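You operate a simulated robot arm through the tools that you are given. There is no shell and no other tool.

You run a simulated two-armed robot. Do the job below in one go: nothing can be reset, and whatever is moved stays where it is left.

TASK
Pour about 200 ml flush oil into the large jug, then empty it into the jerrycan on the low table.
Fine: through the red funnel; cap the flush bottle; jug and bottle go back. Set down upright: bottle, large jug.
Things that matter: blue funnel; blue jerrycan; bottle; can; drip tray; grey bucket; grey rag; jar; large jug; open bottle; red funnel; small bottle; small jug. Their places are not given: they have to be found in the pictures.

It is judged by the outcome, as a careful person would: the job done as asked, and still so three seconds after it is handed in. It fails if anything else is knocked over, pushed out of place, dropped, spilled or broken. Lids that push on must go on centred and level and be pressed home; caps that screw on are set level and turned clockwise until they are tight.

THE ROBOT
Two 6-joint arms with two-finger parallel grippers on one trunk that stands fixed in place. Base frame: the origin is at the foot of the trunk, x ahead of it, y to its left, z up; the work surface is at about z = 0.8. Readings come in m, rad, newtons and seconds.
The left shoulder is at [0.05, 0.17, 1.331], the right one opposite. With the tool pointing down near the work surface each hand reaches from about 0.5 to 0.96 m from the base axis, measured 20 degrees to its own side. Payload 1.57 kg a hand.
Tool frame (each hand has its own): the origin (TCP) lies between the finger pads and is the grasp point; the fingertips stand 0.03 m ahead of it; z points along the fingers, y is the line along which they close. The gripper opens to 0.08 m. The fingers are 0.017 m wide and 0.012 m thick; the gripper's body (0.04 by 0.082 m) begins 0.08 m behind the TCP.
Orientation is told as [roll, pitch, yaw] about the base's x, y, z axes, in that order, counted from this pose: with the fingers straight down and closing along the base's y, the tool's x points along the base's -x, its y along +y and its z along -z.

THE INTERFACE
- The arms move only by the tool jog_arm. It takes "left_plan", "right_plan" or both (then of equal length, played together; a hand with none holds still); each is a list of rows, each an object of numbers (a shift or turn left out is 0, a gripper value left out holds the last): "x", "y", "z": the shift along the tool's x, y, z in m; "wx", "wy", "wz": the turn, a rotation vector about the tool's x, y, z in rad; "fingers": the gripper command, from -1 (shut) to 1 (fully open), values between in proportion. In form: [{"x": .., "y": .., "z": .., "wx": .., "wy": .., "wz": .., "fingers": ..}, ...]. A call has 1 to 20 rows; each row shifts and turns the commanded pose from where the row before left it, along the tool's axes as they then stand. Rows are played at 5 a second. More than 0.05 m and 0.15 rad between two rows, or a gripper value outside its range, and nothing of the call is played. A pose out of reach is approached as far as the arm can. The call stops where the force on the tool passes 40 N (or 10 N more than at its start, if that is more) or the arm is blocked; 0.2 s more then pass. The fingers move at their own pace (about 0.072 m/s each) and stop on an object; they squeeze with about 25 N. The grip force told is the motor's: it shows also when the fingers shut on nothing. Time passes only in rows, and 0.2 s behind the last, so rows that do not move let the fingers close. The reply holds the time, the measured pose of the TCP, the force on the tool along the base axes, the opening and the grip force, in the units named above and with some noise, with the torque about the TCP (base axes, N m) and any sound that the robot's microphone picked up, and new pictures: "show" is both (left out), scene, wrist or none (wrist: the cameras of the hands that moved).
- Cameras (640 x 400 px; columns grow to the right, rows downward): "scene" is now at [0.0222, -0.0391, 1.8939]; the picture's right is [-0.54, -0.84, 0.00], its down [-0.67, 0.43, -0.61] and it looks along [0.51, -0.32, -0.80] (base axes); focal length 372 px, centre (320, 200). "left" rides on the left gripper at [0.072, 0.007, -0.122] in its tool frame; the picture's right is [-0.09, 1.00, 0.00], its down [-0.84, -0.08, -0.54] and it looks along [-0.54, -0.05, 0.84] (tool axes); focal length 238 px, centre (320, 200). "right" rides on the right gripper at [0.072, -0.007, -0.122] in its tool frame; the picture's right is [0.09, 1.00, 0.00], its down [-0.84, 0.08, -0.54] and it looks along [-0.54, 0.05, 0.84] (tool axes); focal length 238 px, centre (320, 200).
- move_column(by): slides the trunk up (or, below 0, down) by that many m; the arms and the scene camera ride with it, the base frame stays. It gives what a move gives, with no picture.
- turn_head(pan, tilt): turns the head with the scene camera to pan (to the left, within 1.501 rad either way) and tilt (down, from -0.506 to 1.204), counted from straight ahead of the robot. It gives what a move gives, and a new picture of the scene camera.
- point_at(camera, pixels): there is no depth. For up to 12 entries [column, row, z] of the newest picture of that camera ("zoom" is the newest enlarged one), the place [x, y] in the base frame at which the ray of that pixel passes the height z, good to about 0.002 m. No time passes.
- enlarge(camera, box): a new picture of the part [left, top, right, bottom] of that camera's present view, enlarged. No time passes.
- close_job(): hands the job in; it is judged then, once.

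Open the grippers and draw the arms clear of the work before you hand the job in, unless the task says otherwise.

The tools are called after "Request:" by a JSON object that holds its "method" and its "body". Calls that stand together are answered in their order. jog_arm: Moves the arms, as the interface text tells. Its arguments: {"type":"object","properties":{"left_plan":{"type":"array","items":{"type":"object","properties":{"x":{"type":"number"},"y":{"type":"number"},"z":{"type":"number"},"wx":{"type":"number"},"wy":{"type":"number"},"wz":{"type":"number"},"fingers":{"type":"number"}}}},"right_plan":{"type":"array","items":{"type":"object","properties":{"x":{"type":"number"},"y":{"type":"number"},"z":{"type":"number"},"wx":{"type":"number"},"wy":{"type":"number"},"wz":{"type":"number"},"fingers":{"type":"number"}}}},"show":{"type":"string","enum":["both","scene","wrist","none"]}},"required":[]} The other tools are called the same way: move_column (by) slides the trunk up or down; turn_head (pan, tilt) turns the head that bears the scene camera; point_at (camera, pixels) gives the place at which the rays of pixels pass given heights; enlarge (camera, box) takes an enlarged picture of a part of a camera's view; close_job () hands the job in.

At the start:

```text
time: 0.0
left_ee_pos: [0.7428, 0.0083, 1.2208]
left_orientation: [0.002, 0.0, 0.0]
left_force: [-0.1, 0.2, 0.1]
left_torque: [-0.01, 0.0, -0.03]
left_width: 0.08
left_grip_force: 0.1
right_ee_pos: [0.4501, -0.4318, 1.2209]
right_orientation: [0.0, 0.0, 0.0]
right_force: [0.4, 0.1, 1.0]
right_torque: [-0.01, -0.03, -0.02]
right_width: 0.08
right_grip_force: 0.1
trunk travel left (down, up): [-0.946, 0.024]
head pan, tilt: [-0.565, 0.92]
```

scene: 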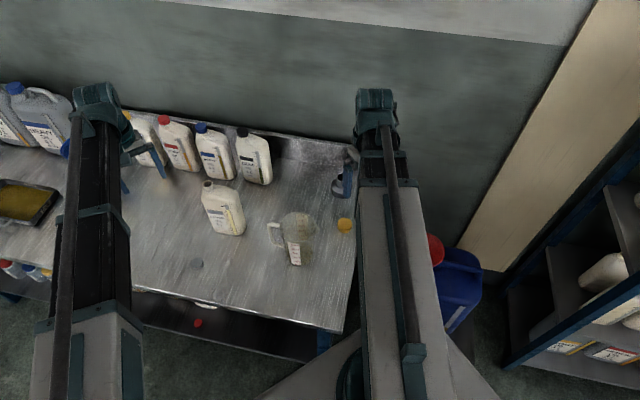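
right: 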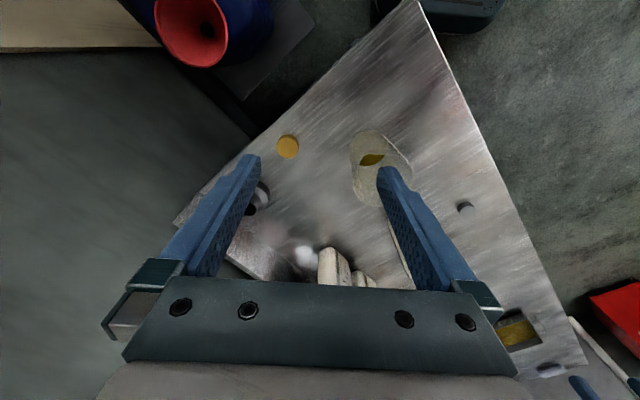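
left: 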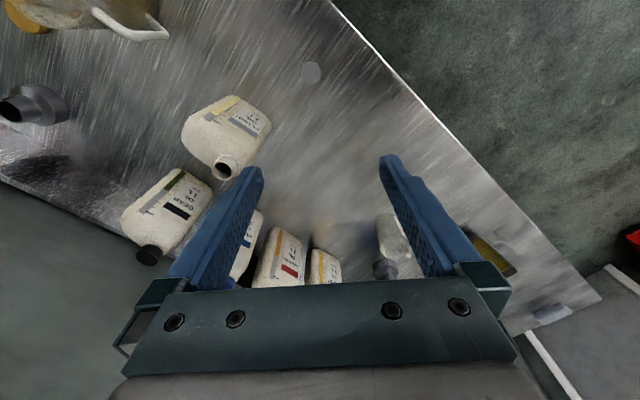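

The scene shows an open bottle near (222,208), a large jug near (297,235), a yellow cap at (344,225), and a blue jerrycan at (455,280) partly behind the right arm. I'll enlarge these parts to identify them.

Request:
{"method": "enlarge", "body": {"camera": "scene", "box": [110, 90, 370, 260]}}

Request:
{"method": "enlarge", "body": {"camera": "right", "box": [140, 0, 480, 220]}}

Request:
{"method": "enlarge", "body": {"camera": "left", "box": [0, 0, 400, 290]}}

```text
2.35 times, centred on (240, 175) of scene
```

zoom: 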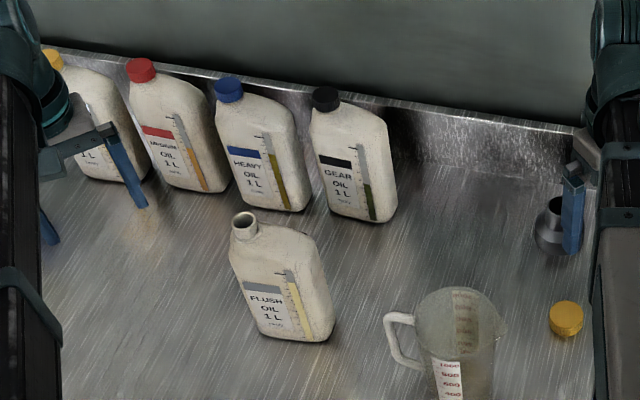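

```text
1.82 times, centred on (310, 110) of right
```

zoom: 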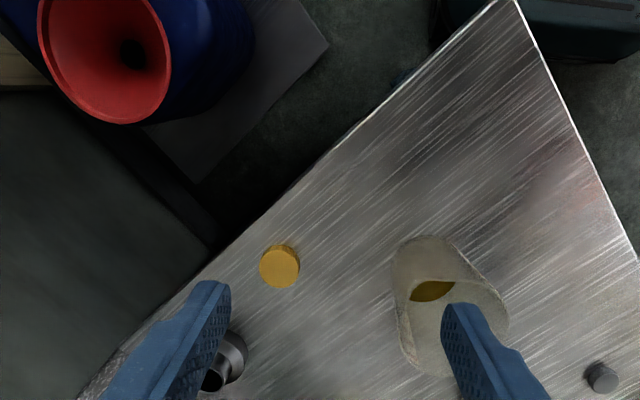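

```text
1.38 times, centred on (200, 145) of left
```

zoom: 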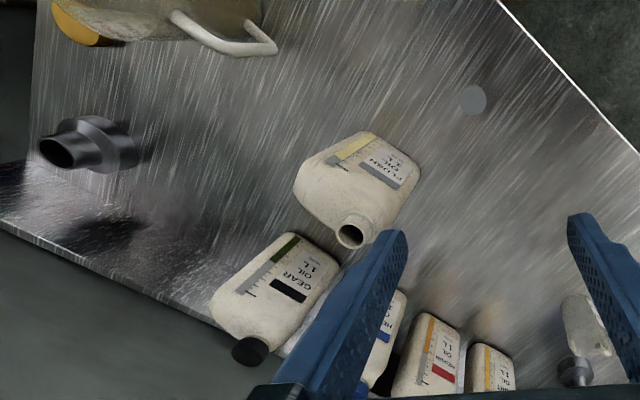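

The flush bottle (grey label, open) is at scene (222,208), and the grey disc near (197,263) looks like its cap. The red funnel appears to be sitting in the blue jerrycan. I'll look around with the head before moving the arms.

Request:
{"method": "turn_head", "body": {"pan": -1.1, "tilt": 0.9}}

Request:
{"method": "turn_head", "body": {"pan": 0.1, "tilt": 0.9}}

Request:
{"method": "turn_head", "body": {"pan": 0.9, "tilt": 0.9}}

```text
time: 1.0
left_ee_pos: [0.7427, 0.0073, 1.2209]
left_orientation: [0.0, -0.001, 0.001]
left_force: [-0.4, 0.2, -0.2]
left_torque: [0.01, -0.04, -0.03]
left_width: 0.0799
left_grip_force: 0.0
right_ee_pos: [0.4502, -0.4328, 1.219]
right_orientation: [0.002, 0.0, 0.0]
right_force: [-0.2, 0.2, -1.1]
right_torque: [-0.02, 0.05, 0.01]
right_width: 0.0799
right_grip_force: 0.1
trunk travel left (down, up): [-0.946, 0.024]
head pan, tilt: [-1.1, 0.901]
```

scene: 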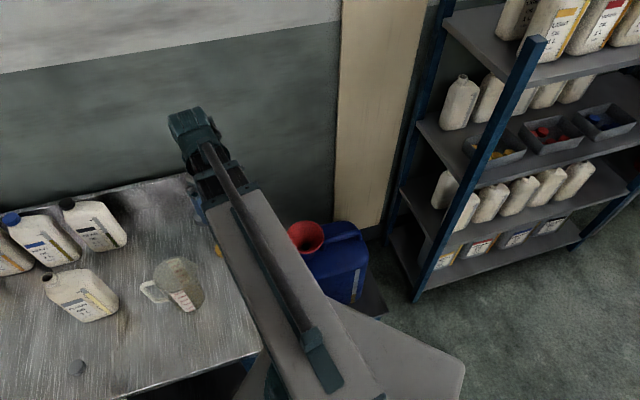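

```text
time: 2.4
left_ee_pos: [0.7422, 0.0089, 1.2207]
left_orientation: [-0.001, -0.001, 0.001]
left_force: [0.6, -0.1, -0.1]
left_torque: [0.01, 0.03, -0.01]
left_width: 0.0802
left_grip_force: 0.0
right_ee_pos: [0.4504, -0.4331, 1.2206]
right_orientation: [-0.002, -0.001, 0.0]
right_force: [-0.1, 0.5, 0.5]
right_torque: [0.01, -0.01, -0.01]
right_width: 0.0797
right_grip_force: 0.0
trunk travel left (down, up): [-0.946, 0.024]
head pan, tilt: [0.099, 0.901]
```

scene: 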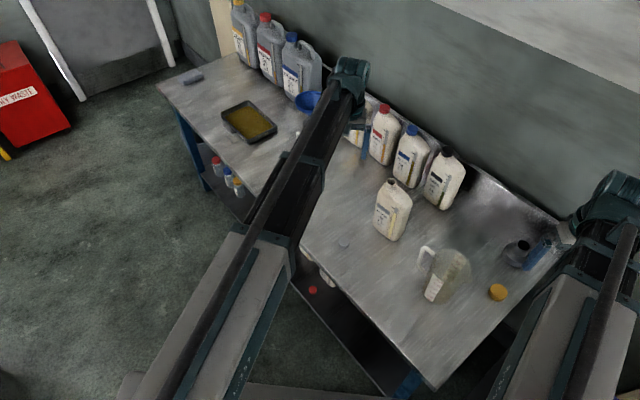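

```text
time: 3.5
left_ee_pos: [0.7442, 0.0087, 1.2211]
left_orientation: [-0.001, -0.001, -0.001]
left_force: [0.0, 0.0, -0.1]
left_torque: [-0.02, 0.02, 0.01]
left_width: 0.0798
left_grip_force: 0.0
right_ee_pos: [0.4494, -0.4335, 1.2205]
right_orientation: [0.0, -0.001, -0.001]
right_force: [0.5, -0.1, 0.6]
right_torque: [0.02, -0.02, 0.02]
right_width: 0.0801
right_grip_force: 0.1
trunk travel left (down, up): [-0.946, 0.024]
head pan, tilt: [0.901, 0.901]
```

scene: 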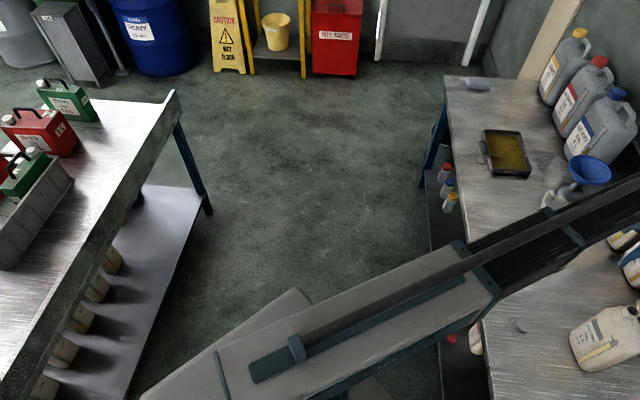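

Now I'll aim the head at the jug, bottle and jerrycan area and then measure positions.

Request:
{"method": "turn_head", "body": {"pan": -0.7, "tilt": 1.0}}

Request:
{"method": "jog_arm", "body": {"right_plan": [{"z": -0.03}, {"x": 0.04, "y": -0.0}, {"x": 0.04}, {"x": 0.04}], "show": "both"}}

```text
time: 5.2
left_ee_pos: [0.7434, 0.0073, 1.221]
left_orientation: [0.0, -0.001, 0.001]
left_force: [-0.7, 0.2, -0.8]
left_torque: [-0.02, 0.01, 0.03]
left_width: 0.08
left_grip_force: 0.1
right_ee_pos: [0.4502, -0.4323, 1.2216]
right_orientation: [-0.002, 0.0, 0.001]
right_force: [0.1, -0.1, -0.2]
right_torque: [-0.02, -0.02, -0.02]
right_width: 0.08
right_grip_force: 0.0
trunk travel left (down, up): [-0.946, 0.024]
head pan, tilt: [-0.7, 1.0]
```

scene: 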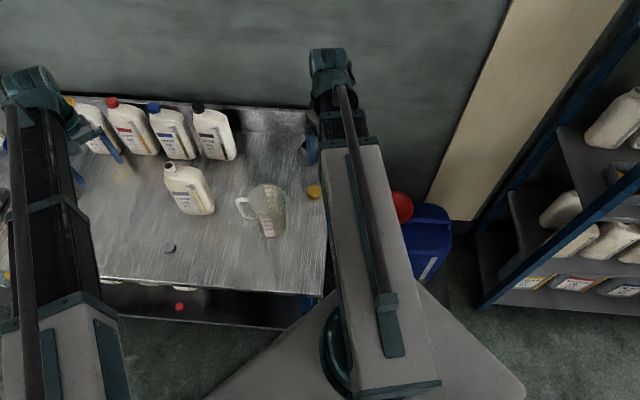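

```text
time: 6.2
left_ee_pos: [0.7424, 0.0082, 1.2219]
left_orientation: [0.0, 0.0, -0.001]
left_force: [0.1, -0.9, 1.2]
left_torque: [0.05, 0.0, 0.0]
left_width: 0.0798
left_grip_force: 0.1
right_ee_pos: [0.3455, -0.4516, 1.2203]
right_orientation: [0.003, 0.001, 0.002]
right_force: [0.9, -0.3, 0.2]
right_torque: [0.03, 0.03, 0.02]
right_width: 0.0802
right_grip_force: 0.0
right hand out of reach, approached as far as the arm can: row 1, 4
trunk travel left (down, up): [-0.946, 0.024]
head pan, tilt: [-0.7, 1.0]
```

scene: 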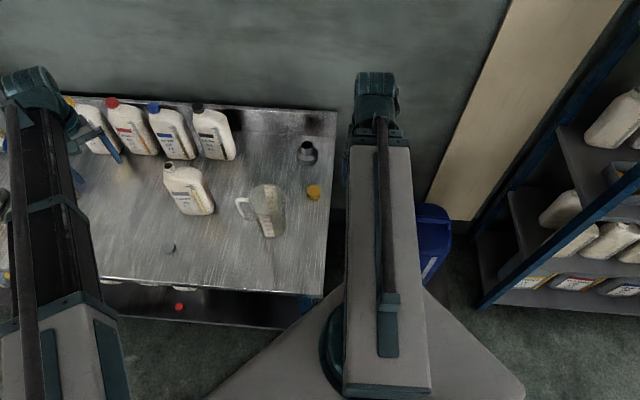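
right: 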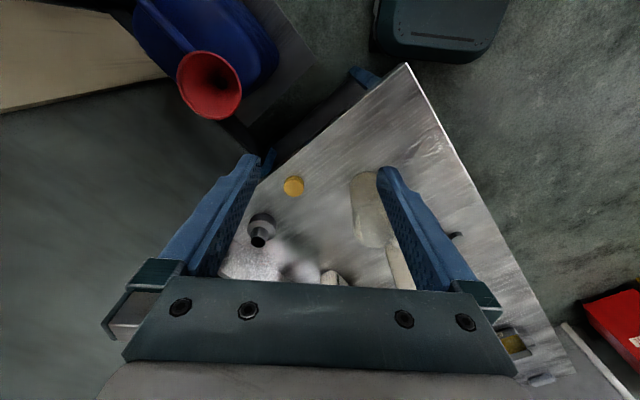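

With the right arm back, the funnel shows at right-cam (209,84), the cap and jug in both views. I'll query rays at several heights to triangulate.

Request:
{"method": "point_at", "body": {"camera": "right", "pixels": [[209, 84, 0.6], [209, 84, 0.7], [209, 84, 0.8], [293, 186, 0.8], [262, 225, 0.8], [245, 50, 0.5], [407, 64, 0.8]]}}

Request:
{"method": "point_at", "body": {"camera": "scene", "pixels": [[313, 193, 0.8], [168, 248, 0.8], [309, 157, 0.8], [270, 235, 0.8], [195, 213, 0.8], [169, 165, 1.0], [312, 297, 0.8], [337, 112, 0.8], [267, 187, 0.95], [246, 200, 0.9]]}}

Request:
{"method": "enlarge", "body": {"camera": "scene", "box": [140, 130, 340, 270]}}

```text
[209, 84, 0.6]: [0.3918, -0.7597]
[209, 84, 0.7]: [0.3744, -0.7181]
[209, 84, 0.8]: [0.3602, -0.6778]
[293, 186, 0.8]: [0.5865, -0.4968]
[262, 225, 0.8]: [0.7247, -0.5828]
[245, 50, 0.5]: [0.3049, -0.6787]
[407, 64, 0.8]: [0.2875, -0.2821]
```

```text
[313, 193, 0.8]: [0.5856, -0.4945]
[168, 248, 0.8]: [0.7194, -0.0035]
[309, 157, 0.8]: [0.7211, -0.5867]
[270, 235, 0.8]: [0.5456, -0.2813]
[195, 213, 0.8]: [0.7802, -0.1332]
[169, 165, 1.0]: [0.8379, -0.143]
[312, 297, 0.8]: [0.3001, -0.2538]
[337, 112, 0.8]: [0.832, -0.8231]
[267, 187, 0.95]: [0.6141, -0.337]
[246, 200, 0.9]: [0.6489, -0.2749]
```

```text
2.86 times, centred on (240, 200) of scene
```

zoom: 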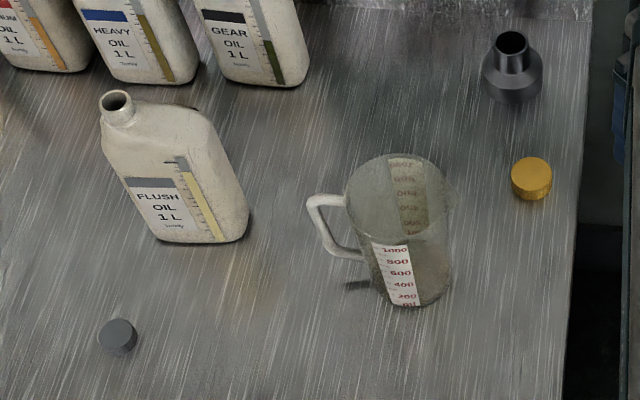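

The cap (grey) is at ~(0.719,-0.004), the yellow cap at ~(0.586,-0.496), and the jug base near (0.55,-0.30). I'll triangulate the bottle mouth and jug rim using the left camera against the scene camera.

Request:
{"method": "point_at", "body": {"camera": "left", "pixels": [[223, 169, 0.98], [223, 169, 1.02], [223, 169, 1.06], [311, 72, 0.82], [164, 22, 0.9], [98, 13, 0.9]]}}

Request:
{"method": "point_at", "body": {"camera": "zoom", "pixels": [[116, 100, 0.98], [116, 100, 1.02], [116, 100, 1.06], [118, 322, 0.82], [400, 195, 0.92], [400, 195, 0.96], [400, 195, 1.0], [345, 200, 0.94], [315, 200, 0.9], [340, 252, 0.86], [385, 303, 0.8], [445, 290, 0.8]]}}

Request:
{"method": "enlarge", "body": {"camera": "left", "box": [160, 60, 360, 200]}}

```text
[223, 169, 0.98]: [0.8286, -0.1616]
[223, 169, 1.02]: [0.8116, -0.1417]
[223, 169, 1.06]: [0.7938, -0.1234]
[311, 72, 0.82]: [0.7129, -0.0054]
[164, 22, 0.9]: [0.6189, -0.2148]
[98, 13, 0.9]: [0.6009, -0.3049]
```

```text
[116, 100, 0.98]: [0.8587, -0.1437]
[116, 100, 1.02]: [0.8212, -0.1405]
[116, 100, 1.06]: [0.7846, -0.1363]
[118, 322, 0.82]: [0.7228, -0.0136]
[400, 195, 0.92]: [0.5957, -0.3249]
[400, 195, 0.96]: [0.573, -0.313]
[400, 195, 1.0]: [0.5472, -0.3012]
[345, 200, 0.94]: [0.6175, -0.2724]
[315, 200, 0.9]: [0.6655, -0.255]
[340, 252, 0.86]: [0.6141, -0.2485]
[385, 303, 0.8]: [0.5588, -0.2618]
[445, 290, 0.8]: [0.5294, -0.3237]
```

```text
2.86 times, centred on (260, 130) of left
```

zoom: 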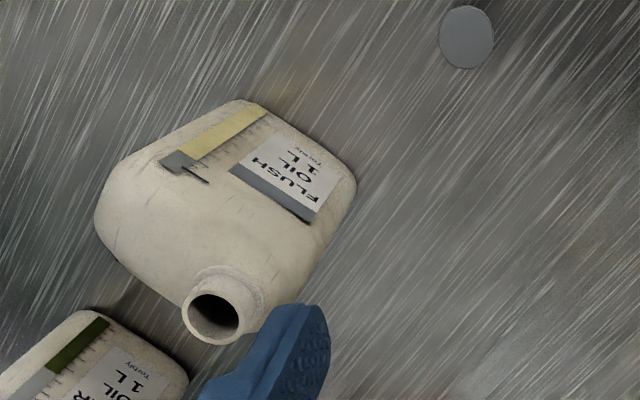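

Mouth of the flush bottle is around (0.81,-0.138,1.03). Now I'll get the bottle's footprint corners and orientation from both pictures.

Request:
{"method": "point_at", "body": {"camera": "zoom", "pixels": [[245, 100, 0.81], [355, 182, 0.81], [270, 105, 0.81], [310, 220, 0.9], [232, 168, 0.9], [105, 195, 0.95], [180, 155, 0.95], [466, 37, 0.82]]}}

Request:
{"method": "enlarge", "body": {"camera": "scene", "box": [150, 140, 250, 220]}}

Request:
{"method": "enlarge", "body": {"camera": "scene", "box": [220, 170, 320, 250]}}

```text
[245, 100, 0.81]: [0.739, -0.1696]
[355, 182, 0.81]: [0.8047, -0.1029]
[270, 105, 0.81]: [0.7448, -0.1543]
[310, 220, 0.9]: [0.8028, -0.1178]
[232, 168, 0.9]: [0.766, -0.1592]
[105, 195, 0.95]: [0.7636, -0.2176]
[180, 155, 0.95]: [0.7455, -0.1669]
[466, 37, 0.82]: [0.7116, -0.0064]
```

```text
5.00 times, centred on (200, 180) of scene
```

zoom: 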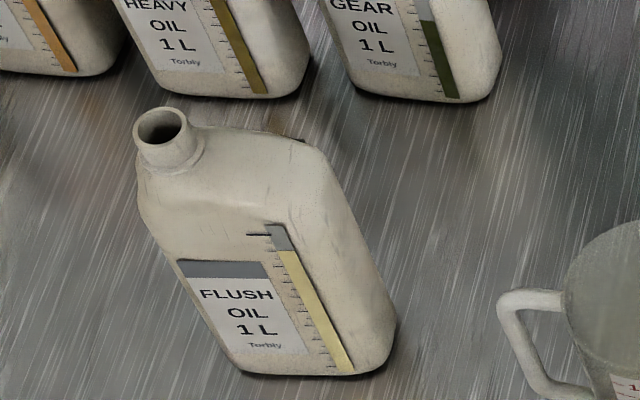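

```text
5.00 times, centred on (270, 210) of scene
```

zoom: 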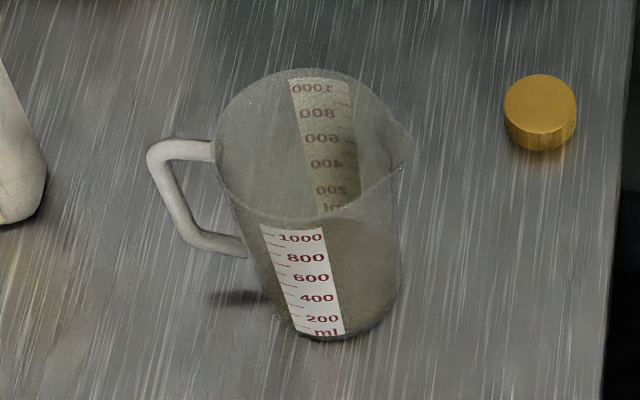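

The jug has its spout opposite its handle, with the handle toward the bottle. Next I'll turn the right hand to look toward the jerrycan and get a second view of the funnel.

Request:
{"method": "jog_arm", "body": {"right_plan": [{"x": -0.02, "wz": 0.15}, {"wz": 0.15}, {"wz": 0.15}, {"wz": 0.15}, {"wz": 0.15}, {"wz": 0.15}, {"wz": 0.15}, {"wz": 0.15}], "show": "both"}}

```text
time: 8.0
left_ee_pos: [0.744, 0.0074, 1.2199]
left_orientation: [0.001, 0.0, 0.0]
left_force: [0.6, -0.8, -0.3]
left_torque: [-0.03, 0.03, 0.01]
left_width: 0.0802
left_grip_force: 0.0
right_ee_pos: [0.3691, -0.4495, 1.2211]
right_orientation: [0.0, -0.001, -1.202]
right_force: [-0.3, -0.1, -0.2]
right_torque: [-0.01, 0.05, 0.0]
right_width: 0.0801
right_grip_force: 0.1
trunk travel left (down, up): [-0.946, 0.024]
head pan, tilt: [-0.7, 1.0]
```

scene: 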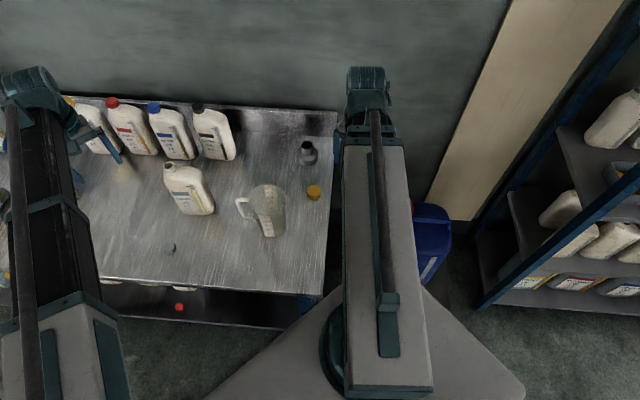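
right: 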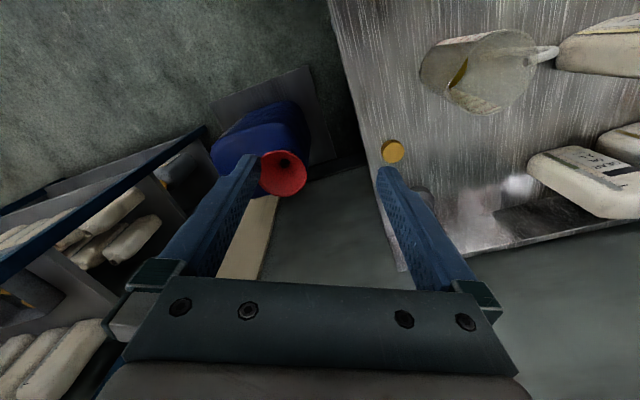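

The funnel now shows at right-cam (283,173) and the jug from above. There's a yellowish patch in the jug at (460,72); I'll zoom in and take rays on the funnel.

Request:
{"method": "enlarge", "body": {"camera": "right", "box": [400, 10, 580, 130]}}

Request:
{"method": "point_at", "body": {"camera": "right", "pixels": [[283, 173, 0.55], [283, 173, 0.6], [283, 173, 0.65], [283, 173, 0.7], [283, 173, 0.75], [259, 173, 0.7], [307, 170, 0.7], [285, 194, 0.7], [282, 150, 0.7]]}}

Request:
{"method": "enlarge", "body": {"camera": "right", "box": [180, 60, 360, 220]}}

```text
3.33 times, centred on (490, 70) of right
```

zoom: 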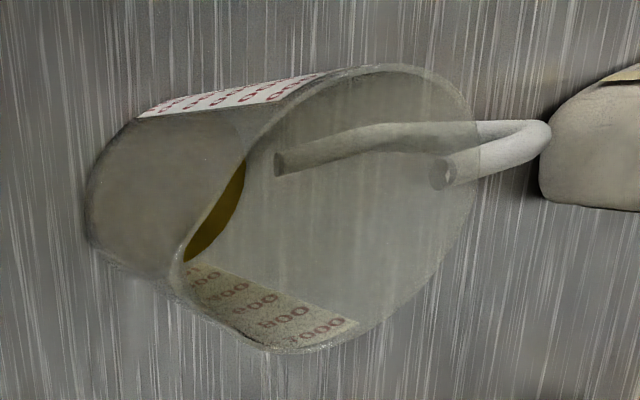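

```text
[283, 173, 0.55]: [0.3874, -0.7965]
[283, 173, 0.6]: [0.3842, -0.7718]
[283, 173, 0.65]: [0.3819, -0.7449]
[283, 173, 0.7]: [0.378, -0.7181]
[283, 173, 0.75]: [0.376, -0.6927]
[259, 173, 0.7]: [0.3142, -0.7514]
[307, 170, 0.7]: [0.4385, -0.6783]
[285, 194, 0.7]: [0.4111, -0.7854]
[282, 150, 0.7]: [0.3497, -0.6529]
```

```text
2.50 times, centred on (270, 140) of right
```

zoom: 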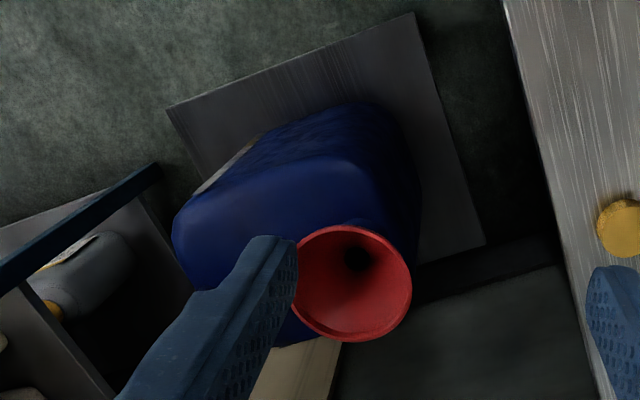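

Funnel rim centre triangulates to about (0.379,-0.723,0.69). Inside the jug there's an oily crescent at the bottom, so I'll turn the right hand back to look into the jug from above and measure the handle.

Request:
{"method": "jog_arm", "body": {"right_plan": [{"wz": -0.15}, {"wz": -0.15}, {"wz": -0.15}, {"wz": -0.15}, {"wz": -0.15}, {"wz": -0.15}, {"wz": -0.15}, {"wz": -0.15}, {"wz": -0.15}, {"wz": -0.15}, {"wz": -0.15}, {"wz": -0.15}, {"wz": 0}], "show": "both"}}

```text
time: 10.8
left_ee_pos: [0.7435, 0.0074, 1.2211]
left_orientation: [0.0, -0.001, 0.0]
left_force: [0.1, -0.5, 0.7]
left_torque: [-0.01, 0.0, 0.0]
left_width: 0.08
left_grip_force: 0.1
right_ee_pos: [0.3674, -0.4496, 1.2199]
right_orientation: [-0.001, 0.0, 0.602]
right_force: [-0.2, -0.1, -1.0]
right_torque: [-0.01, -0.01, -0.01]
right_width: 0.0797
right_grip_force: 0.1
trunk travel left (down, up): [-0.946, 0.024]
head pan, tilt: [-0.7, 1.0]
```

scene: 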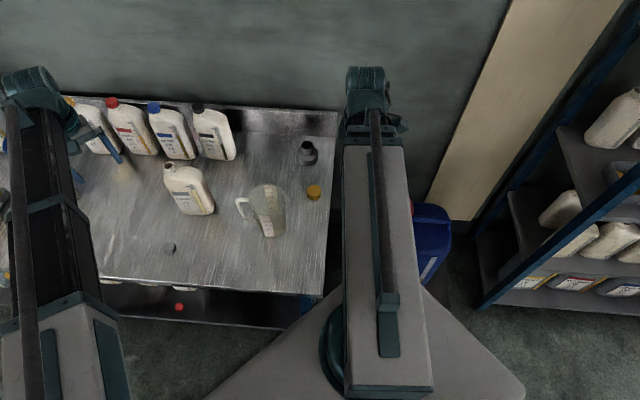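
right: 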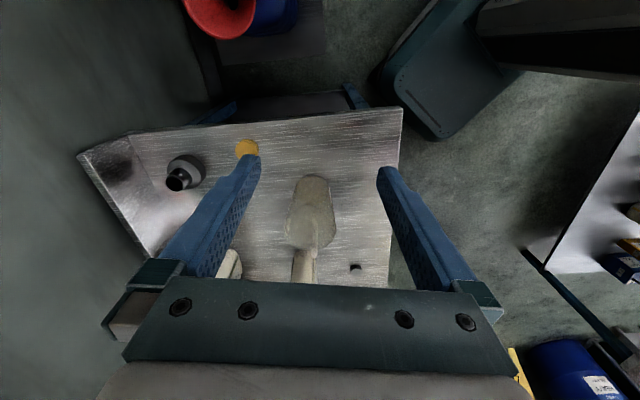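

The jug is now between the fingers at right-cam (312,215). I'll enlarge it.

Request:
{"method": "enlarge", "body": {"camera": "right", "box": [250, 150, 410, 290]}}

Request:
{"method": "point_at", "body": {"camera": "right", "pixels": [[310, 176, 0.8], [288, 210, 0.8], [330, 205, 0.8], [288, 215, 0.95], [336, 222, 0.95], [303, 258, 0.94], [303, 283, 0.94]]}}

```text
2.86 times, centred on (330, 220) of right
```

zoom: 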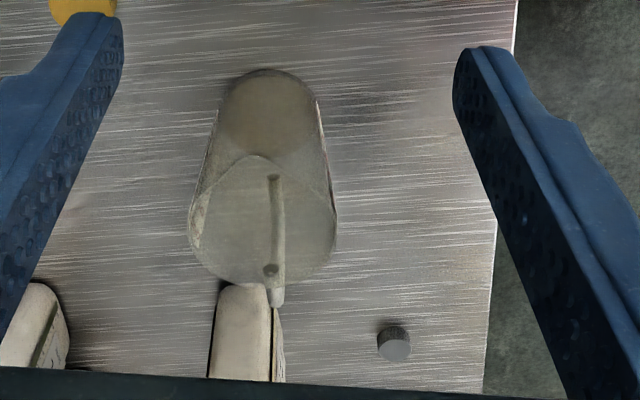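

```text
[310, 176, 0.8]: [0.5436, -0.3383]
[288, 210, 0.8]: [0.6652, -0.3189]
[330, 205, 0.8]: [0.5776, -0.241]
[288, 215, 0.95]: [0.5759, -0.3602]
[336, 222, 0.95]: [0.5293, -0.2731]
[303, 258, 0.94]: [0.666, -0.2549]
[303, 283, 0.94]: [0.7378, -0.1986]
```

I'll query base centre, rim centre and handle pixels in this enlarged picture.

Request:
{"method": "point_at", "body": {"camera": "zoom", "pixels": [[267, 120, 0.8], [216, 120, 0.8], [318, 120, 0.8], [267, 70, 0.8], [263, 222, 0.94], [263, 222, 0.96], [263, 222, 0.98], [190, 222, 0.96], [336, 222, 0.96], [262, 285, 0.96], [260, 155, 0.96], [277, 300, 0.94]]}}

Request:
{"method": "enlarge", "body": {"camera": "scene", "box": [220, 170, 320, 250]}}

```text
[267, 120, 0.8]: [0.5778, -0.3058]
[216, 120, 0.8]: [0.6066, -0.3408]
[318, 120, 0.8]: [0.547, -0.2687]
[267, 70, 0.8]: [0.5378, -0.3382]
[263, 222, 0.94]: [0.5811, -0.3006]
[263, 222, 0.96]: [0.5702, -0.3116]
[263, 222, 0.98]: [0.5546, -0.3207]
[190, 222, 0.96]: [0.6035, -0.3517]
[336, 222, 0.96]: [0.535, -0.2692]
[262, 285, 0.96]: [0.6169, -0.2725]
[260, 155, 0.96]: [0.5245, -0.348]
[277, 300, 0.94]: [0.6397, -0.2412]
```

```text
5.00 times, centred on (270, 210) of scene
```

zoom: 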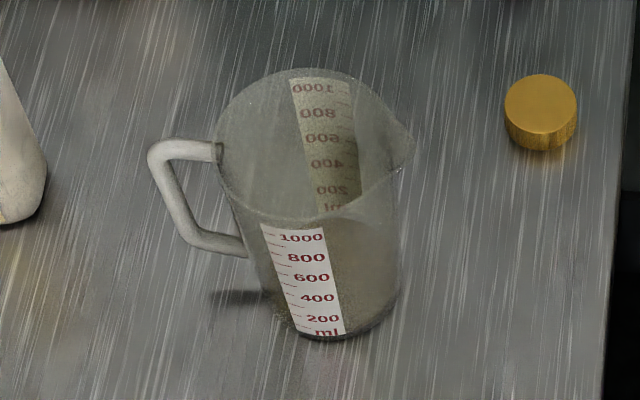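

Request:
{"method": "point_at", "body": {"camera": "zoom", "pixels": [[308, 143, 0.94], [308, 143, 0.96], [160, 148, 0.9], [160, 148, 0.92], [160, 148, 0.94], [195, 240, 0.84], [195, 240, 0.86], [195, 240, 0.88], [414, 148, 0.95]]}}

Request:
{"method": "enlarge", "body": {"camera": "right", "box": [290, 180, 350, 260]}}

```text
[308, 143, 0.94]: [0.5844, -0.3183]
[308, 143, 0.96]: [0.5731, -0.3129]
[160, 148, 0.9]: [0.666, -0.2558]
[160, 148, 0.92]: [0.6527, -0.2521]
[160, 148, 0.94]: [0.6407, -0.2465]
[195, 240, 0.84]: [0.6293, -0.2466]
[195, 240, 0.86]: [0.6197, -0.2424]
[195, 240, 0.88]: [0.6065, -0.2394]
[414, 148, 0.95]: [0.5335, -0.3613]
```

```text
5.00 times, centred on (320, 220) of right
```

zoom: 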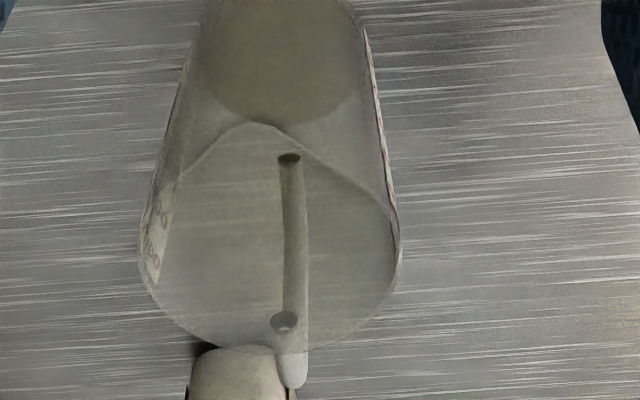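

Jug axis at about (0.576,-0.306), rim z≈0.95, handle toward 45° and spout opposite. I'll move the right hand over the jug to look straight down into it.

Request:
{"method": "jog_arm", "body": {"right_plan": [{"wz": 0.15}, {"wz": 0.15}, {"wz": 0.15}, {"wz": 0.15}, {"x": -0.045, "y": 0.023}, {"x": -0.045, "y": 0.023}, {"x": -0.045, "y": 0.023}, {"x": -0.045, "y": 0.023}, {"x": -0.045, "y": 0.023}, {"x": -0.045, "y": 0.023}, {}], "show": "wrist"}}

Request:
{"method": "enlarge", "body": {"camera": "right", "box": [260, 0, 400, 100]}}

```text
refused: row 5 steps farther than a row can; nothing moved
```

```text
4.00 times, centred on (330, 50) of right
```

zoom: 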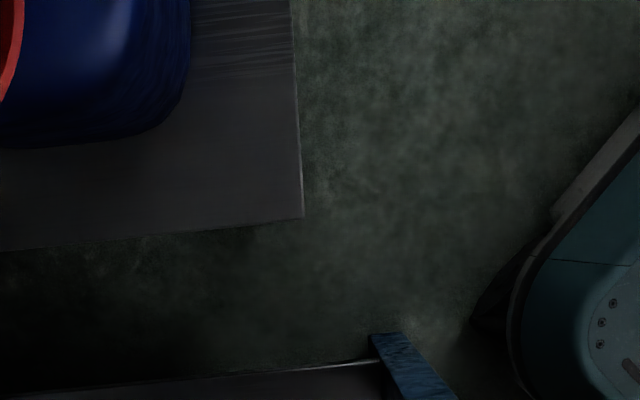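

The diagonal step exceeded 0.05 m, so I'll split it into smaller rows.

Request:
{"method": "jog_arm", "body": {"right_plan": [{"wz": 0.15}, {"wz": 0.15}, {"wz": 0.15}, {"wz": 0.15}, {"x": -0.04, "y": 0.02}, {"x": -0.04, "y": 0.02}, {"x": -0.04, "y": 0.02}, {"x": -0.04, "y": 0.02}, {"x": -0.04, "y": 0.02}, {"x": -0.04, "y": 0.02}, {"x": -0.04, "y": 0.02}, {}], "show": "wrist"}}

Request:
{"method": "enlarge", "body": {"camera": "right", "box": [240, 0, 400, 110]}}

```text
time: 13.4
left_ee_pos: [0.7426, 0.0077, 1.2192]
left_orientation: [0.0, 0.0, 0.0]
left_force: [-0.2, -0.3, 0.7]
left_torque: [-0.04, -0.01, -0.03]
left_width: 0.0798
left_grip_force: 0.1
right_ee_pos: [0.648, -0.3092, 1.2206]
right_orientation: [0.001, 0.0, 0.0]
right_force: [0.3, -0.3, 0.5]
right_torque: [0.0, -0.02, 0.0]
right_width: 0.08
right_grip_force: 0.1
right hand out of reach, approached as far as the arm can: row 7, 9
trunk travel left (down, up): [-0.946, 0.024]
head pan, tilt: [-0.7, 1.0]
```

right: 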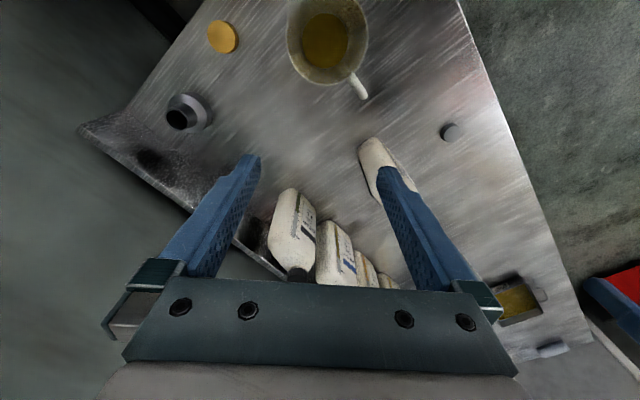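

```text
3.64 times, centred on (320, 55) of right
```

zoom: 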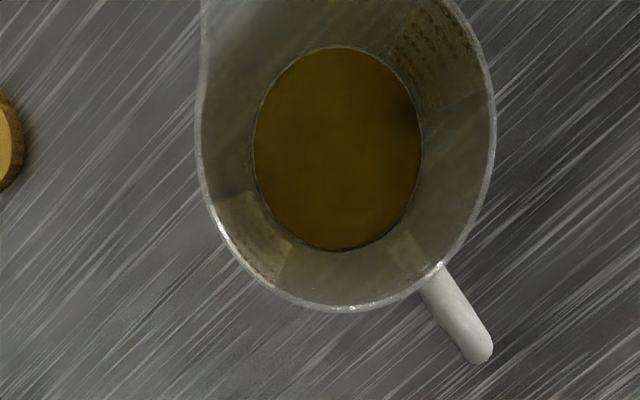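

The jug has a little dark oil at its floor already (disc of ~floor size). Now I clear the right hand and test turning the left hand to yaw ≈ -2.36 so the fingers close across the bottle's thickness, with the neck side toward the hand's camera side.

Request:
{"method": "jog_arm", "body": {"right_plan": [{"x": 0.031, "y": -0.02}, {"x": 0.031, "y": -0.02}, {"x": 0.031, "y": -0.02}, {"x": 0.031, "y": -0.02}, {"x": 0.031, "y": -0.02}, {"x": 0.031, "y": -0.02}, {"x": 0.031, "y": -0.02}, {"x": 0.031, "y": -0.02}, {}, {}, {}, {}, {}, {}, {}, {}], "left_plan": [{"wz": 0.1473}, {"wz": 0.1473}, {"wz": 0.1473}, {"wz": 0.1473}, {"wz": 0.1473}, {"wz": 0.1473}, {"wz": 0.1473}, {"wz": 0.1473}, {"wz": 0.1473}, {"wz": 0.1473}, {"wz": 0.1473}, {"wz": 0.1473}, {"wz": 0.1473}, {"wz": 0.1473}, {"wz": 0.1473}, {"wz": 0.1473}], "show": "both"}}

```text
time: 16.8
left_ee_pos: [0.7439, 0.0088, 1.2209]
left_orientation: [0.0, -0.003, -2.361]
left_force: [0.1, 0.5, 0.4]
left_torque: [0.0, -0.01, 0.02]
left_width: 0.0801
left_grip_force: 0.1
right_ee_pos: [0.4012, -0.4703, 1.2213]
right_orientation: [-0.002, 0.001, 0.0]
right_force: [0.2, 0.5, -0.1]
right_torque: [0.02, 0.02, 0.0]
right_width: 0.0798
right_grip_force: 0.1
right hand out of reach, approached as far as the arm can: row 2, 8
trunk travel left (down, up): [-0.946, 0.024]
head pan, tilt: [-0.7, 1.0]
```

scene: 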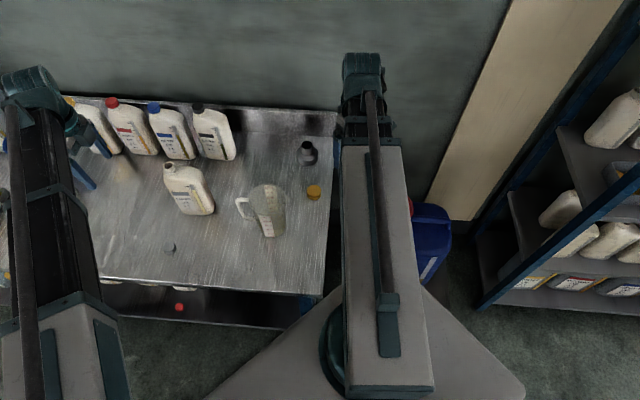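
right: 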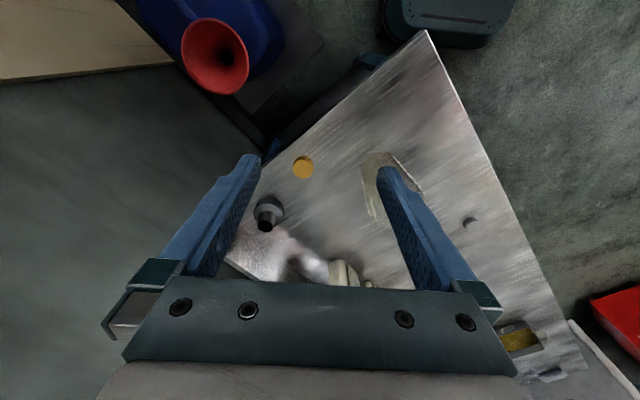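
left: 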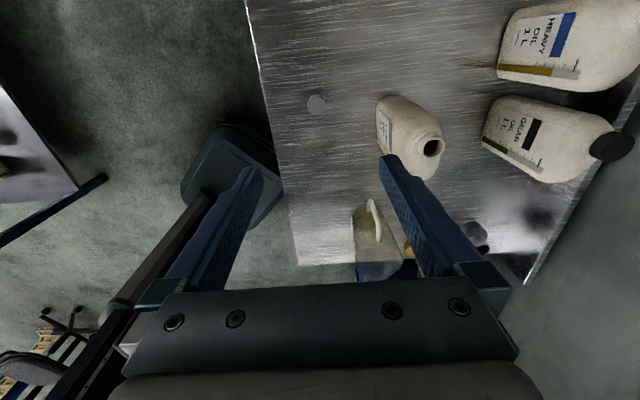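

The turn worked; left tool x is now along w=(0.71,0.71) and tool y along n=(0.71,-0.71). I'll enlarge the left view on the bottle to refine its pose.

Request:
{"method": "enlarge", "body": {"camera": "left", "box": [350, 70, 470, 190]}}

Request:
{"method": "point_at", "body": {"camera": "left", "pixels": [[432, 147, 1.02], [432, 147, 1.03], [432, 147, 1.04], [317, 104, 0.82]]}}

```text
3.33 times, centred on (410, 130) of left
```

zoom: 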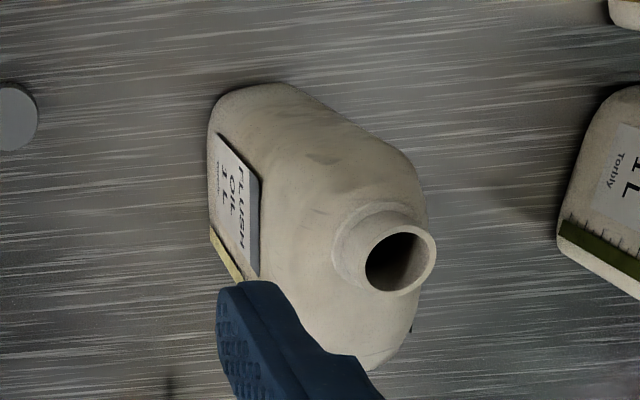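

```text
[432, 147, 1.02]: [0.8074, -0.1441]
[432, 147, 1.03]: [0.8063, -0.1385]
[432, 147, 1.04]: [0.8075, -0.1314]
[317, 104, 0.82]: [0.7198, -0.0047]
```

Mouth confirmed at ~(0.807,-0.139,1.03). I'll move the left hand above the non-neck side of the bottle (~(0.779,-0.171)) at the present height and check the alignment.

Request:
{"method": "jog_arm", "body": {"left_plan": [{"x": -0.0205, "y": 0.0304}, {"x": -0.0205, "y": 0.0304}, {"x": -0.0205, "y": 0.0304}, {"x": -0.0205, "y": 0.0304}, {"x": -0.0205, "y": 0.0304}, {}], "show": "both"}}

Request:
{"method": "enlarge", "body": {"camera": "left", "box": [240, 0, 400, 290]}}

```text
time: 18.2
left_ee_pos: [0.775, -0.1713, 1.2209]
left_orientation: [0.0, 0.001, -2.356]
left_force: [0.5, -0.3, -0.1]
left_torque: [0.01, 0.0, -0.03]
left_width: 0.0801
left_grip_force: 0.0
right_ee_pos: [0.4011, -0.4697, 1.2205]
right_orientation: [-0.001, 0.001, 0.001]
right_force: [-0.1, 0.1, 0.0]
right_torque: [-0.02, 0.0, 0.0]
right_width: 0.08
right_grip_force: 0.0
trunk travel left (down, up): [-0.946, 0.024]
head pan, tilt: [-0.7, 1.0]
```

scene: 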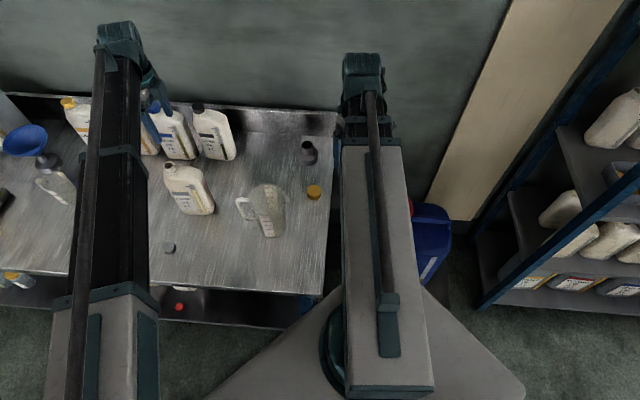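
left: 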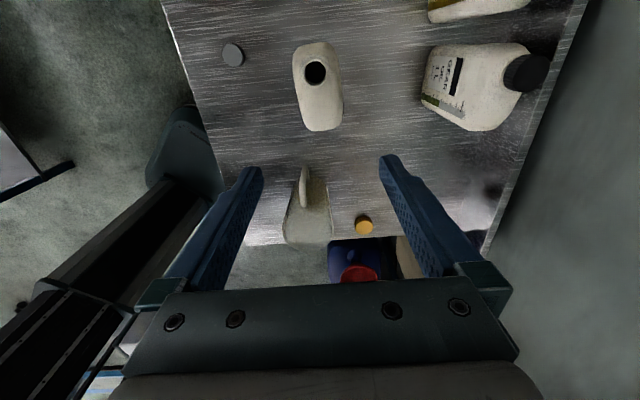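

```text
1.38 times, centred on (320, 145) of left
```

zoom: 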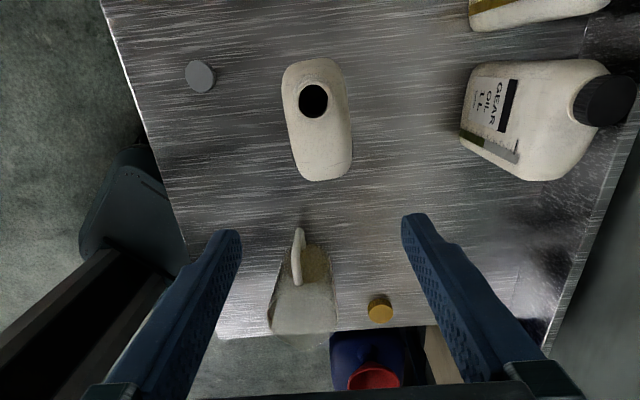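

The bottle stands almost aligned with the hand (outline left-cam x 293–342, y 42–130). I'll query its outline at shoulder height to centre the grip.

Request:
{"method": "point_at", "body": {"camera": "zoom", "pixels": [[283, 95, 0.95], [349, 95, 0.95], [293, 150, 0.95], [352, 150, 0.95], [318, 59, 0.95], [326, 181, 0.95], [326, 181, 0.9], [313, 100, 1.03], [200, 76, 0.82]]}}

Request:
{"method": "enlarge", "body": {"camera": "left", "box": [270, 30, 370, 140]}}

```text
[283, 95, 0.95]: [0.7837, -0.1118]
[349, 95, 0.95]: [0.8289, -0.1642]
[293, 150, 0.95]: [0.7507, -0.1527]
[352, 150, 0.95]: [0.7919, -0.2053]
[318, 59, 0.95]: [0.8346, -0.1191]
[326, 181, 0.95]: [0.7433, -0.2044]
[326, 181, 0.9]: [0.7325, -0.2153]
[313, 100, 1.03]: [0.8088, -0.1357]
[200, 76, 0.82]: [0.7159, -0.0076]
```

```text
3.64 times, centred on (320, 85) of left
```

zoom: 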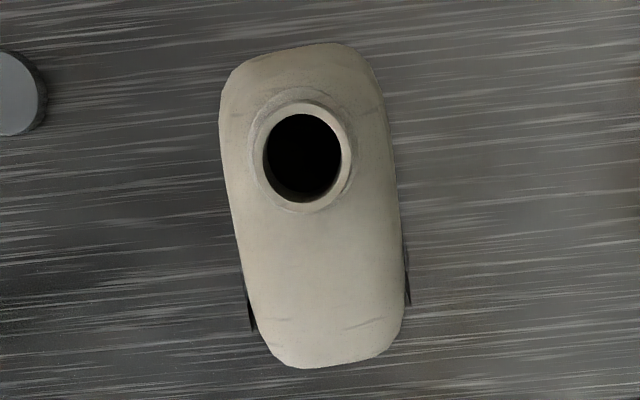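

The bottle is ~0.067 thick and turned about 3° more than the hand. I'll check the gripper for a camera housing that might strike the neck before descending.

Request:
{"method": "enlarge", "body": {"camera": "scene", "box": [90, 10, 220, 160]}}

Request:
{"method": "enlarge", "body": {"camera": "scene", "box": [320, 40, 420, 160]}}

```text
2.67 times, centred on (155, 85) of scene
```

zoom: 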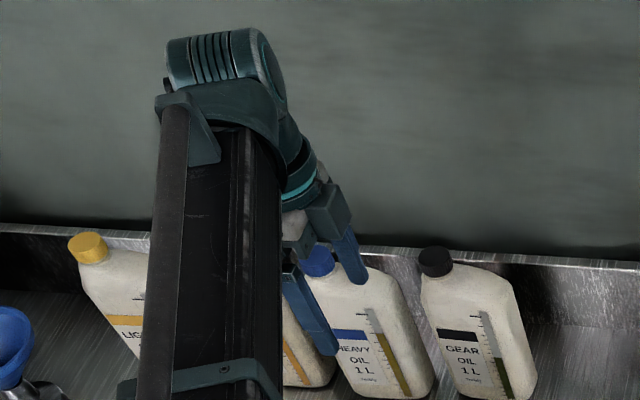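

```text
3.33 times, centred on (370, 100) of scene
```

zoom: 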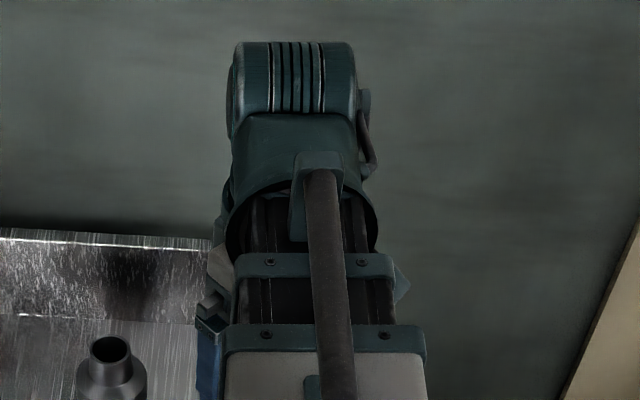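

No housing is apparent. I'll correct yaw by ~0.055 and centre, then descend to TCP z≈1.05 (tips just below the mouth height, beside the shoulder) and check.

Request:
{"method": "jog_arm", "body": {"left_plan": [{"y": 0.002, "wz": -0.055}, {"z": 0.0425}, {"z": 0.0425}, {"z": 0.0425}, {"z": 0.0425}, {}], "show": "wrist"}}

Request:
{"method": "enlarge", "body": {"camera": "left", "box": [160, 0, 480, 300]}}

```text
time: 19.6
left_ee_pos: [0.7785, -0.1716, 1.2199]
left_orientation: [0.0, 0.0, -2.302]
left_force: [-0.2, 0.1, 0.0]
left_torque: [-0.02, 0.0, 0.0]
left_width: 0.0799
left_grip_force: 0.0
left hand out of reach, approached as far as the arm can: row 2, 3, 4, 5
right_ee_pos: [0.3998, -0.471, 1.2215]
right_orientation: [0.0, 0.001, 0.001]
right_force: [-0.3, -0.2, 0.0]
right_torque: [0.02, 0.01, -0.01]
right_width: 0.08
right_grip_force: 0.0
trunk travel left (down, up): [-0.946, 0.024]
head pan, tilt: [-0.7, 1.0]
```

left: 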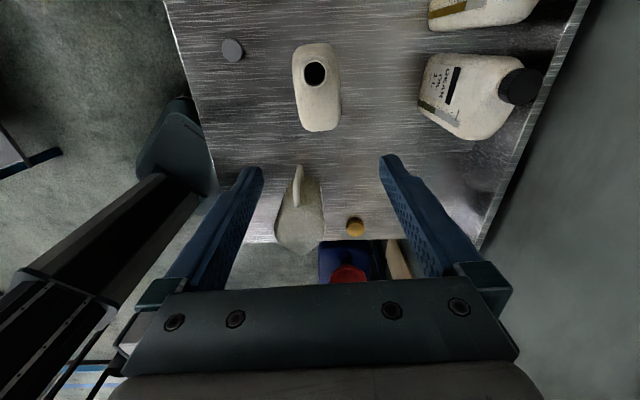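

```text
1.33 times, centred on (320, 150) of left
```

zoom: 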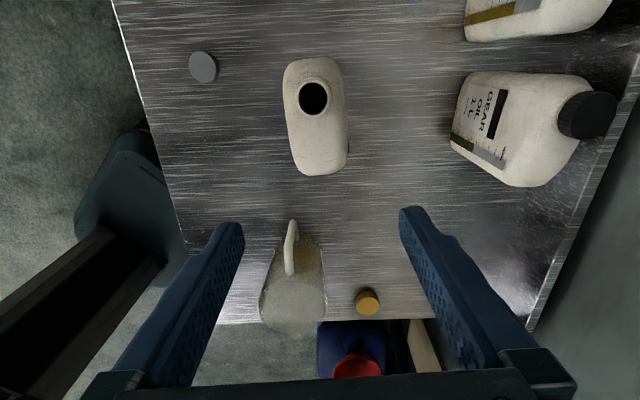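

Descent was reported out of reach and nothing moved. I'll test a smaller step down to see whether it's a limit of this pose.

Request:
{"method": "jog_arm", "body": {"left_plan": [{"z": 0.01}, {"z": 0.01}, {}], "show": "none"}}

```text
time: 20.4
left_ee_pos: [0.7786, -0.1725, 1.221]
left_orientation: [0.002, 0.001, -2.305]
left_force: [0.9, 0.5, 0.1]
left_torque: [-0.01, -0.01, -0.02]
left_width: 0.0798
left_grip_force: 0.0
left hand out of reach, approached as far as the arm can: row 1, 2
right_ee_pos: [0.4001, -0.4705, 1.2211]
right_orientation: [0.001, -0.001, 0.0]
right_force: [1.3, -0.1, 0.4]
right_torque: [0.01, -0.01, -0.01]
right_width: 0.0802
right_grip_force: 0.1
trunk travel left (down, up): [-0.946, 0.024]
head pan, tilt: [-0.7, 1.0]
```

I'll probe the left arm's freedom: small up move, then small tilt, to understand what limits it.

Request:
{"method": "jog_arm", "body": {"left_plan": [{"z": -0.02}, {"z": 0.02}, {"wy": 0.1}, {"wy": -0.1}, {"wx": 0.1}, {"wx": -0.1}], "show": "none"}}

Request:
{"method": "jog_arm", "body": {"right_plan": [{"z": 0.02}, {"z": 0.02}, {}], "show": "none"}}

```text
time: 21.8
left_ee_pos: [0.7779, -0.1709, 1.2217]
left_orientation: [-0.001, 0.0, -2.301]
left_force: [0.0, 0.1, -0.1]
left_torque: [-0.01, 0.02, 0.01]
left_width: 0.08
left_grip_force: 0.1
left hand out of reach, approached as far as the arm can: row 1, 2
right_ee_pos: [0.4009, -0.4693, 1.2218]
right_orientation: [-0.001, 0.001, 0.0]
right_force: [-0.1, -0.8, -0.2]
right_torque: [-0.04, -0.02, -0.01]
right_width: 0.08
right_grip_force: 0.0
trunk travel left (down, up): [-0.946, 0.024]
head pan, tilt: [-0.7, 1.0]
```

```text
time: 22.6
left_ee_pos: [0.7777, -0.1736, 1.2214]
left_orientation: [-0.002, 0.001, -2.303]
left_force: [0.3, 0.2, -0.6]
left_torque: [0.03, 0.0, -0.01]
left_width: 0.0799
left_grip_force: 0.0
right_ee_pos: [0.3996, -0.47, 1.2199]
right_orientation: [-0.001, 0.001, -0.001]
right_force: [0.9, -0.3, 0.9]
right_torque: [0.02, 0.02, 0.01]
right_width: 0.0799
right_grip_force: 0.1
right hand out of reach, approached as far as the arm can: row 1, 2
trunk travel left (down, up): [-0.946, 0.024]
head pan, tilt: [-0.7, 1.0]
```

Tool-down height appears fixed by the column (wrist height fixed), while tilts are free. I'll rehearse the pour motion in the air with the empty left hand: turn yaw to -0.6, then tilt by 0.6 rad, and read how the height responds.

Request:
{"method": "jog_arm", "body": {"left_plan": [{"wz": -0.1417}, {"wz": -0.1417}, {"wz": -0.1417}, {"wz": -0.1417}, {"wz": -0.1417}, {"wz": -0.1417}, {"wz": -0.1417}, {"wz": -0.1417}, {"wz": -0.1417}, {"wz": -0.1417}, {"wz": -0.1417}, {"wz": -0.1417}, {"wy": -0.15}, {"wy": -0.15}, {"wy": -0.15}, {"wy": -0.15}, {}], "show": "scene"}}

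```text
time: 26.2
left_ee_pos: [0.779, -0.1742, 1.2588]
left_orientation: [0.001, -0.601, -0.603]
left_force: [-0.6, -0.4, 0.1]
left_torque: [-0.02, 0.02, 0.01]
left_width: 0.0801
left_grip_force: 0.1
left hand out of reach, approached as far as the arm can: row 14, 15, 16
right_ee_pos: [0.4003, -0.4704, 1.2207]
right_orientation: [0.0, 0.0, -0.001]
right_force: [-0.5, 0.5, 0.7]
right_torque: [0.03, 0.01, 0.02]
right_width: 0.0802
right_grip_force: 0.2
trunk travel left (down, up): [-0.946, 0.024]
head pan, tilt: [-0.7, 1.0]
```

scene: 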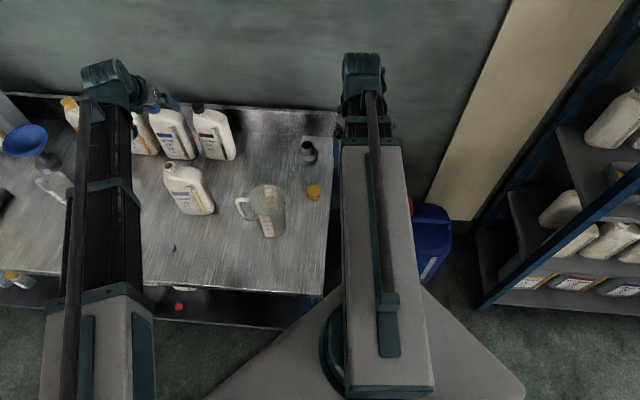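

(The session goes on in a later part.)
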